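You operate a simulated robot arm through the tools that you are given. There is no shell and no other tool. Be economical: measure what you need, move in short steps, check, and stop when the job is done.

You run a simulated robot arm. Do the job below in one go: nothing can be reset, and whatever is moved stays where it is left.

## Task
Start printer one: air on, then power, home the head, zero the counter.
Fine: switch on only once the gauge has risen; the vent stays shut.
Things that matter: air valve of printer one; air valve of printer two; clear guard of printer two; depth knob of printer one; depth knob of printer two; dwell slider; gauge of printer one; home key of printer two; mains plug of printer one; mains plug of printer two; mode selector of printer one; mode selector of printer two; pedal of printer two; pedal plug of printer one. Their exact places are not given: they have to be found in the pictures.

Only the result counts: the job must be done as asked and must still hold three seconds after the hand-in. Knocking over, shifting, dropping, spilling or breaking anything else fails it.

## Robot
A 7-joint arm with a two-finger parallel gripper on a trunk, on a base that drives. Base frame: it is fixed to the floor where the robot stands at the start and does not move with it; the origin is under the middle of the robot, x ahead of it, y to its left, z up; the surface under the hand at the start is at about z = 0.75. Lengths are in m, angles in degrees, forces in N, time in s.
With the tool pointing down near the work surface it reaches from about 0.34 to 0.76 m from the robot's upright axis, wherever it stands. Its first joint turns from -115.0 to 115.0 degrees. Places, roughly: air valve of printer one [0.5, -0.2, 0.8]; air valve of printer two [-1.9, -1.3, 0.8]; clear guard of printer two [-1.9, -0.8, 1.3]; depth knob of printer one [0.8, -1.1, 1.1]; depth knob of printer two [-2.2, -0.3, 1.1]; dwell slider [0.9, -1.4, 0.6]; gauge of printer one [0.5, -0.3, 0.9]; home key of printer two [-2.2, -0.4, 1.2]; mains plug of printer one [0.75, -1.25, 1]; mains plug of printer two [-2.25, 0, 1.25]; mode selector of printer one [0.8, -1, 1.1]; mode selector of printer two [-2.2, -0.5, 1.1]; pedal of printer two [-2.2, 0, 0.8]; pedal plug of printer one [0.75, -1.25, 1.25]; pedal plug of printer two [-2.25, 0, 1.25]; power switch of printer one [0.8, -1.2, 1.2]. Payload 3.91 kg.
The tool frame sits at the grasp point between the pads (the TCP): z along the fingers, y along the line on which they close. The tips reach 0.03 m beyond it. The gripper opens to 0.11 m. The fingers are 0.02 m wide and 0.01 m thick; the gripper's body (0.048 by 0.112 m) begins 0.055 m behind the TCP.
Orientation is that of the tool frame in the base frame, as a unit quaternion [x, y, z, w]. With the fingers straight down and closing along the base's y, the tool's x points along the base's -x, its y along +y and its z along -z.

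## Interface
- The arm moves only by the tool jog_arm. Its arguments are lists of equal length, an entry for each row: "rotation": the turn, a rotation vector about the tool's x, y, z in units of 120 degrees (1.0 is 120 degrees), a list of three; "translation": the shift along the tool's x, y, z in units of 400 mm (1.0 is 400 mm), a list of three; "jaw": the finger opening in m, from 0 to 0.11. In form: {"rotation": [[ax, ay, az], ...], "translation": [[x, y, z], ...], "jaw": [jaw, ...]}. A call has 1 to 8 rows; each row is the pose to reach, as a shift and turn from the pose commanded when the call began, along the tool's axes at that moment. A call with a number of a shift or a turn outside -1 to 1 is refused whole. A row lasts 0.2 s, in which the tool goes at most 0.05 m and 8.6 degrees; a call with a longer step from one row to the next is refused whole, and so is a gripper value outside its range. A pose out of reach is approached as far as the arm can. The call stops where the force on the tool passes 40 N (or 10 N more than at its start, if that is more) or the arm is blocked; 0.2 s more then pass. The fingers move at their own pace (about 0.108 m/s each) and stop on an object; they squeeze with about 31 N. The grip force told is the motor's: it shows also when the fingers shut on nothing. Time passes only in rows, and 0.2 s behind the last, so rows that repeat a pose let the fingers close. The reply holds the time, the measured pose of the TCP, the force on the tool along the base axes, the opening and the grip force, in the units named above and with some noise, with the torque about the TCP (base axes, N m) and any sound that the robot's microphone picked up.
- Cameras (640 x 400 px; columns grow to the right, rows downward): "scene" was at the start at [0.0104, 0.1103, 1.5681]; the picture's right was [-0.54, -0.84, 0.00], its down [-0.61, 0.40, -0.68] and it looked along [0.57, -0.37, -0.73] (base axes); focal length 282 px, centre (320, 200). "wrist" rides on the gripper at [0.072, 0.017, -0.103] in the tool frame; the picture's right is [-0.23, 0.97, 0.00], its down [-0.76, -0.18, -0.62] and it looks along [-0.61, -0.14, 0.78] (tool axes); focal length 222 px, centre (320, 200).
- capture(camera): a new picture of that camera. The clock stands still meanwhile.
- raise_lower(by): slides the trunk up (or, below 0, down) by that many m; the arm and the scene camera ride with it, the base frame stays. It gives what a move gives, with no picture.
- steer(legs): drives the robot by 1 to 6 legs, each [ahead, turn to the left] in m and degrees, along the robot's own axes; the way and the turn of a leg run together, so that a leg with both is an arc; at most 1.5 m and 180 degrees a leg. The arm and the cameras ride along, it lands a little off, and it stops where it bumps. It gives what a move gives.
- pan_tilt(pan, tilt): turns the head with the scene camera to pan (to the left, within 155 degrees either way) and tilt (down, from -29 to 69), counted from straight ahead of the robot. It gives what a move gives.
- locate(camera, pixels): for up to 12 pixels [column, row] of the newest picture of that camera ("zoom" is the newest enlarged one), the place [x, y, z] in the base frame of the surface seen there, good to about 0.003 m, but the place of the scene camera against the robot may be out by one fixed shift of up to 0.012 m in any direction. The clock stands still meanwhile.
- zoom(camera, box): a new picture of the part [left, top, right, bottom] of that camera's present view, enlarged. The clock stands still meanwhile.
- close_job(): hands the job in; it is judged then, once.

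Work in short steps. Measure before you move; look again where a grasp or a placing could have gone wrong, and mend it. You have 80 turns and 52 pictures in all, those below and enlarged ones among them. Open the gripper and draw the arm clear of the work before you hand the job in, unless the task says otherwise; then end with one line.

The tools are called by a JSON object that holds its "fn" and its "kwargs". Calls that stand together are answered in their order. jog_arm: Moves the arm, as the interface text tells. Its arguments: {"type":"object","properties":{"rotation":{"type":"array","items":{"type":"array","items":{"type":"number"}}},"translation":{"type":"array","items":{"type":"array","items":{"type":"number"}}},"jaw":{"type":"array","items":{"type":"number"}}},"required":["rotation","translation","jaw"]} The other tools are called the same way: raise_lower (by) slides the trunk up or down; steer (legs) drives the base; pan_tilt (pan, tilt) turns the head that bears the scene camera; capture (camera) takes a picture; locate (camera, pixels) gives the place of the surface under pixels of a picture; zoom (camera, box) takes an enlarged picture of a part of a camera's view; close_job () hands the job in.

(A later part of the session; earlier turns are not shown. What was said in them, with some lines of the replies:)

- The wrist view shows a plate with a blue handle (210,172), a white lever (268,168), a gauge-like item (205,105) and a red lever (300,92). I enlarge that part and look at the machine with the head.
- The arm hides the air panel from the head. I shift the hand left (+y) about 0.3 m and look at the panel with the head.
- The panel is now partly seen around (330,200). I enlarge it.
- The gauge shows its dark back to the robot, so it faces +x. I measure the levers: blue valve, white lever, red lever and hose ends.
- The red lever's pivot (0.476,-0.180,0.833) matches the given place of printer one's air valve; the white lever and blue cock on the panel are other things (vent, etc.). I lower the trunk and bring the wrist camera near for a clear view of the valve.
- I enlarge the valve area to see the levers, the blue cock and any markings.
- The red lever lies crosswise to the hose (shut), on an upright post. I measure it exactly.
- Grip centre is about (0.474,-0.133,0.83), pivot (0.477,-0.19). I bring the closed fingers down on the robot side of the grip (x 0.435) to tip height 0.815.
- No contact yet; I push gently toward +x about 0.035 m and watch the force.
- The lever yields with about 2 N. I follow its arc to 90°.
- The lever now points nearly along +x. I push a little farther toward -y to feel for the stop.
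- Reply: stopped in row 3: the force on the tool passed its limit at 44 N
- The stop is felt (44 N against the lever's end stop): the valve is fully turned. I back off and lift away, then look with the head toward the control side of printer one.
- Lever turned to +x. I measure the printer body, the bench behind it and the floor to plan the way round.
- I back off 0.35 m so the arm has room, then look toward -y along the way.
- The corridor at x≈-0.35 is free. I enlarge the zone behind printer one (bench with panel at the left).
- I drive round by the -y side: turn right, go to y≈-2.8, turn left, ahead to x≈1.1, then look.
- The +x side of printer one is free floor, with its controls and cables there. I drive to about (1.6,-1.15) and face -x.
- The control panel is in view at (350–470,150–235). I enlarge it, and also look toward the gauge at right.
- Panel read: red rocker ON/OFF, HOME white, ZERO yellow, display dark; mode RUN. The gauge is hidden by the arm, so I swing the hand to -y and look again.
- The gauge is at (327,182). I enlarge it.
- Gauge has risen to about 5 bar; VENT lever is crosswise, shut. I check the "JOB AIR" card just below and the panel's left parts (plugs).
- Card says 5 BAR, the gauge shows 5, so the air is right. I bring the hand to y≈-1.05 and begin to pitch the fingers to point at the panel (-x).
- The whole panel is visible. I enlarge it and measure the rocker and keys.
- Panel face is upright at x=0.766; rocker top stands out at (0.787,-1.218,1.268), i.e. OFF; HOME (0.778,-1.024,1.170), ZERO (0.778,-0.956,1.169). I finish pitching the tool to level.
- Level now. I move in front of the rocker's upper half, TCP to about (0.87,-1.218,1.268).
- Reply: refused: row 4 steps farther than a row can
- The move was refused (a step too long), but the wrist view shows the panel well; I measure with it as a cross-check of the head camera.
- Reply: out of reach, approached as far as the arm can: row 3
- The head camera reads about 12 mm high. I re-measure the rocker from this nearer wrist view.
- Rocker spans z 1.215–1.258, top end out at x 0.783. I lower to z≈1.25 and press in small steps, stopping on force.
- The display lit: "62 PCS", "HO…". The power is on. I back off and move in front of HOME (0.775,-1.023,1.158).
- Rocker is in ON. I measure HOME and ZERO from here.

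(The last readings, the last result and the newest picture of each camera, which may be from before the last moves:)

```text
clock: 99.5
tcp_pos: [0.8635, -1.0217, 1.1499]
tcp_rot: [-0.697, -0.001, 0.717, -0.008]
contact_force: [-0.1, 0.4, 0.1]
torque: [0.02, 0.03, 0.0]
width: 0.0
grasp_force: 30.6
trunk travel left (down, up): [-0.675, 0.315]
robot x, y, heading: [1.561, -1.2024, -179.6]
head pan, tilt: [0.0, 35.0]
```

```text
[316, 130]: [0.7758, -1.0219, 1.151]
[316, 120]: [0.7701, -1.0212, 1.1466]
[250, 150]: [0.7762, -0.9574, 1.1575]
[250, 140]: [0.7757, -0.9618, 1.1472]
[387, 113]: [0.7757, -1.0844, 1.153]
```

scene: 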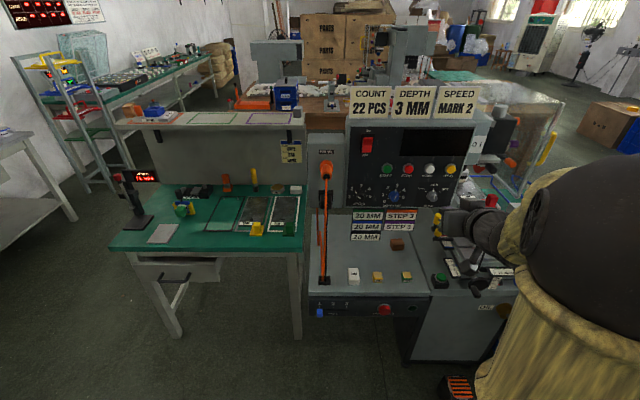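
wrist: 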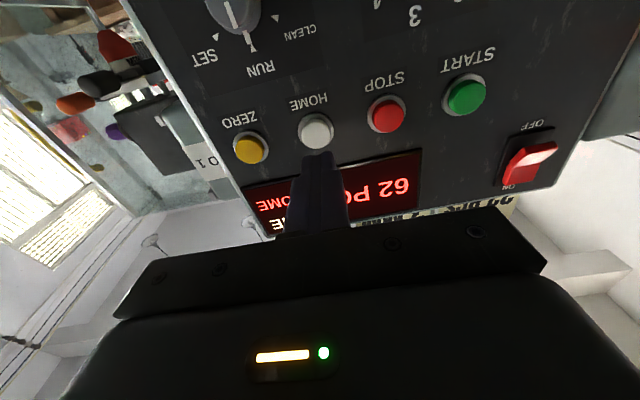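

HOME's centre is about (0.776,-1.022,1.154). I press in small steps.

{"fn": "jog_arm", "kwargs": {"rotation": [[0, 0, 0], [0, 0, 0], [0, 0, 0], [0, 0, 0], [0, 0, 0], [0, 0, 0], [0, 0, 0], [0, 0, 0]], "translation": [[-0.005, 0, 0.07], [-0.005, 0, 0.13], [-0.005, 0, 0.142], [-0.005, 0, 0.15], [-0.005, 0, 0.156], [-0.005, 0, 0.161], [-0.005, 0, 0.166], [-0.005, 0, 0.166]], "jaw": [0, 0, 0, 0, 0, 0, 0, 0]}}

{"fn": "capture", "kwargs": {"camera": "wrist"}}

```text
clock: 101.3
tcp_pos: [0.8001, -1.0236, 1.1536]
tcp_rot: [-0.697, 0.001, 0.717, -0.007]
contact_force: [23.7, -2.9, -8.6]
torque: [-0.04, -0.45, 0.05]
width: 0.0
grasp_force: 31.4
trunk travel left (down, up): [-0.675, 0.315]
robot x, y, heading: [1.5645, -1.1989, -180.0]
head pan, tilt: [0.0, 35.0]
heard: click
```

```text
16 pictures are left
```

wrist: 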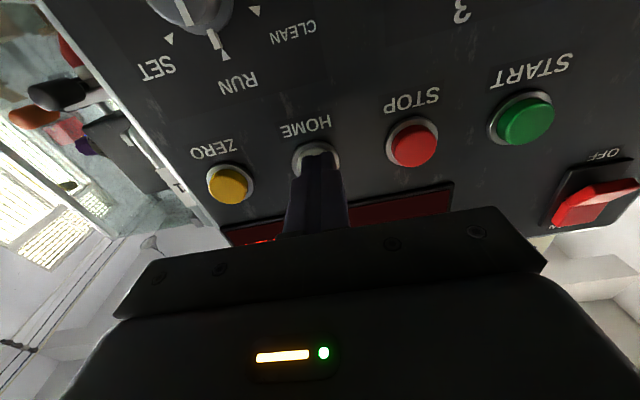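

A click was heard at HOME. I back off and look at the display.

{"fn": "jog_arm", "kwargs": {"rotation": [[0, 0, 0], [0, 0, 0], [0, 0, 0], [0, 0, 0], [0, 0, 0]], "translation": [[0, 0, -0.08], [0, 0, -0.16], [0, -0.08, -0.16], [0, -0.162, -0.16], [0, -0.162, -0.16]], "jaw": [0, 0, 0, 0, 0]}}

{"fn": "zoom", "kwargs": {"camera": "scene", "box": [310, 100, 500, 226]}}

{"fn": "capture", "kwargs": {"camera": "wrist"}}

```text
clock: 102.5
tcp_pos: [0.8599, -0.9583, 1.1507]
tcp_rot: [-0.697, -0.001, 0.718, -0.008]
contact_force: [0.1, 0.1, -0.3]
torque: [0.01, 0.0, 0.03]
width: 0.0001
grasp_force: 31.2
trunk travel left (down, up): [-0.675, 0.315]
robot x, y, heading: [1.5661, -1.2011, -179.7]
head pan, tilt: [0.0, 35.0]
```

```text
3.17 times, centred on (405, 163) of scene
```

zoom: 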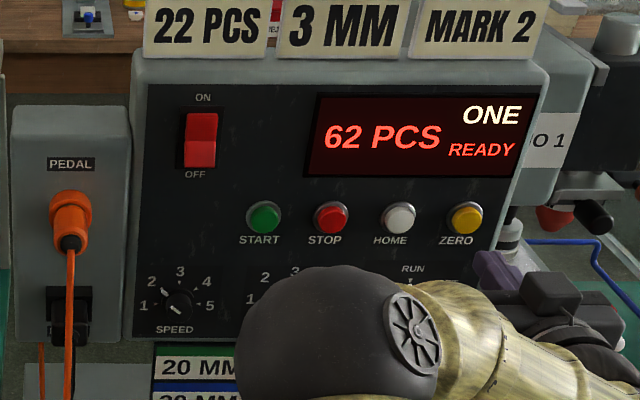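

```text
14 pictures are left
```

wrist: 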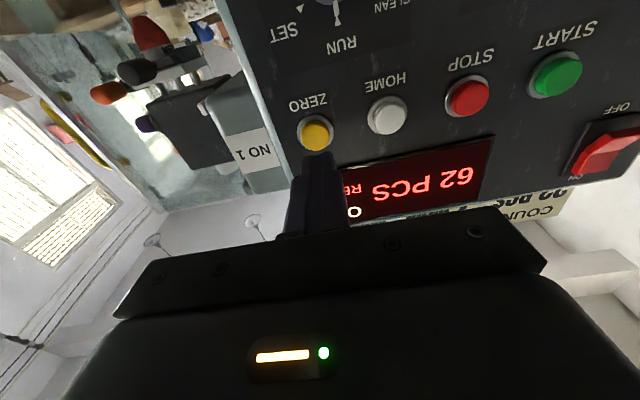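

The display reads READY, 62 PCS. I press ZERO the same way; the finger is in front of it at y -0.958.

{"fn": "jog_arm", "kwargs": {"rotation": [[0, 0, 0], [0, 0, 0], [0, 0, 0], [0, 0, 0], [0, 0, 0], [0, 0, 0], [0, 0, 0], [0, 0, 0]], "translation": [[-0.005, 0, 0.06], [-0.005, 0, 0.12], [-0.005, 0, 0.135], [-0.005, 0, 0.142], [-0.005, 0, 0.149], [-0.005, 0, 0.154], [-0.005, 0, 0.158], [-0.005, 0, 0.158]], "jaw": [0, 0, 0, 0, 0, 0, 0, 0]}}

{"fn": "jog_arm", "kwargs": {"rotation": [[0, 0, 0], [0, 0, 0], [0, 0, 0], [0, 0, 0], [0, 0, 0]], "translation": [[0, 0, -0.08], [0, 0, -0.18], [0, 0, -0.28], [0, 0, -0.38], [0, 0, -0.48]], "jaw": [0, 0, 0, 0, 0]}}

{"fn": "zoom", "kwargs": {"camera": "scene", "box": [310, 100, 500, 226]}}

```text
clock: 104.3
tcp_pos: [0.799, -0.9577, 1.1571]
tcp_rot: [-0.697, -0.001, 0.717, -0.008]
contact_force: [25.3, -1.9, -9.8]
torque: [-0.02, -0.53, 0.05]
width: 0.0001
grasp_force: 31.3
trunk travel left (down, up): [-0.675, 0.315]
robot x, y, heading: [1.5612, -1.2022, -179.8]
head pan, tilt: [0.0, 35.0]
heard: click
```

```text
clock: 105.5
tcp_pos: [0.9913, -0.9564, 1.1524]
tcp_rot: [-0.696, -0.001, 0.718, -0.007]
contact_force: [0.7, 0.0, 1.0]
torque: [-0.01, 0.03, 0.05]
width: 0.0
grasp_force: 30.6
trunk travel left (down, up): [-0.675, 0.315]
robot x, y, heading: [1.5619, -1.2016, -179.6]
head pan, tilt: [0.0, 35.0]
```

```text
3.17 times, centred on (405, 163) of scene
```

zoom: 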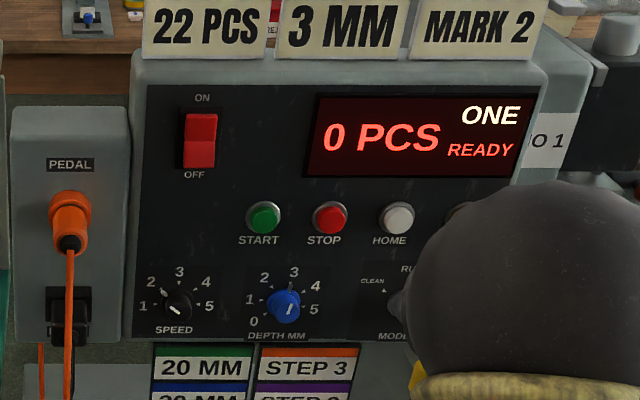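

Display: 0 PCS, READY. I open the gripper, back away a bit and check gauge and vent a last time.

{"fn": "steer", "kwargs": {"legs": [[-0.2, 0]]}}

{"fn": "jog_arm", "kwargs": {"rotation": [[0, 0, 0], [0, 0, 0], [0, 0, 0], [0, 0, 0]], "translation": [[0, 0, 0], [0, 0, 0], [0, 0, 0], [0, 0, 0]], "jaw": [0.05, 0.11, 0.11, 0.11]}}

{"fn": "pan_tilt", "kwargs": {"pan": -33, "tilt": 30}}

{"fn": "capture", "kwargs": {"camera": "scene"}}

```text
clock: 107.3
tcp_pos: [1.1884, -0.9563, 1.1527]
tcp_rot: [-0.696, 0.0, 0.718, -0.007]
contact_force: [0.7, 0.6, 0.1]
torque: [0.04, -0.04, -0.02]
width: 0.0001
grasp_force: 31.2
trunk travel left (down, up): [-0.675, 0.315]
robot x, y, heading: [1.7644, -1.1977, -179.8]
head pan, tilt: [0.0, 35.0]
```

```text
clock: 108.3
tcp_pos: [1.1888, -0.9563, 1.1516]
tcp_rot: [-0.696, -0.001, 0.718, -0.008]
contact_force: [0.9, 0.2, -1.3]
torque: [0.01, 0.0, -0.02]
width: 0.1101
grasp_force: 0.1
trunk travel left (down, up): [-0.675, 0.315]
robot x, y, heading: [1.7594, -1.2001, -179.7]
head pan, tilt: [0.0, 35.0]
```

```text
clock: 109.2
tcp_pos: [1.1877, -0.9565, 1.1525]
tcp_rot: [-0.697, -0.001, 0.717, -0.008]
contact_force: [0.8, -1.1, 0.1]
torque: [-0.01, 0.0, -0.02]
width: 0.1099
grasp_force: 0.2
trunk travel left (down, up): [-0.675, 0.315]
robot x, y, heading: [1.757, -1.1985, -179.8]
head pan, tilt: [-33.0, 30.0]
```

```text
12 pictures are left
```

scene: 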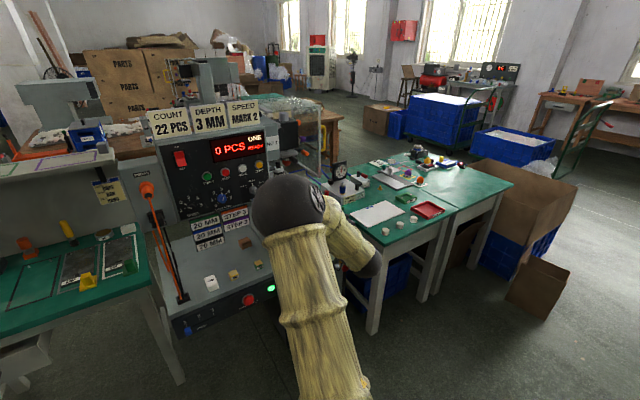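

The panel shows 0 PCS READY at (240,147); the gauge is at (338,170). One last enlargement of it.

{"fn": "zoom", "kwargs": {"camera": "scene", "box": [310, 155, 390, 205]}}

```text
8.00 times, centred on (350, 180) of scene
```

zoom: 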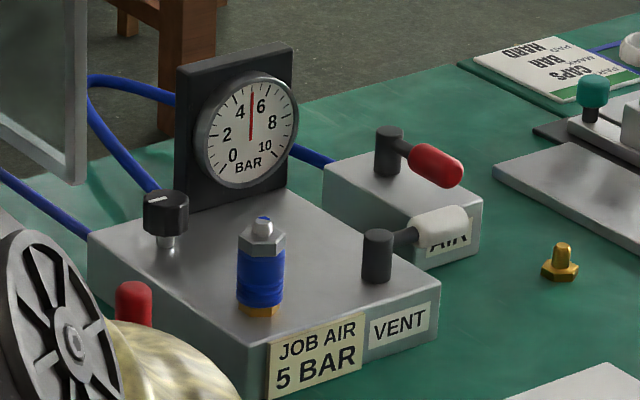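

Gauge at 5 bar, AIR open, VENT shut, display READY with 0 PCS; the arm is clear, so I hand in.

{"fn": "close_job", "kwargs": {}}

```text
The job is handed in.
```

Printer one is running: I opened the air, waited for the gauge to reach 5 bar before switching on, homed the head and zeroed the counter. The display shows READY and 0 PCS, and the vent stayed shut.
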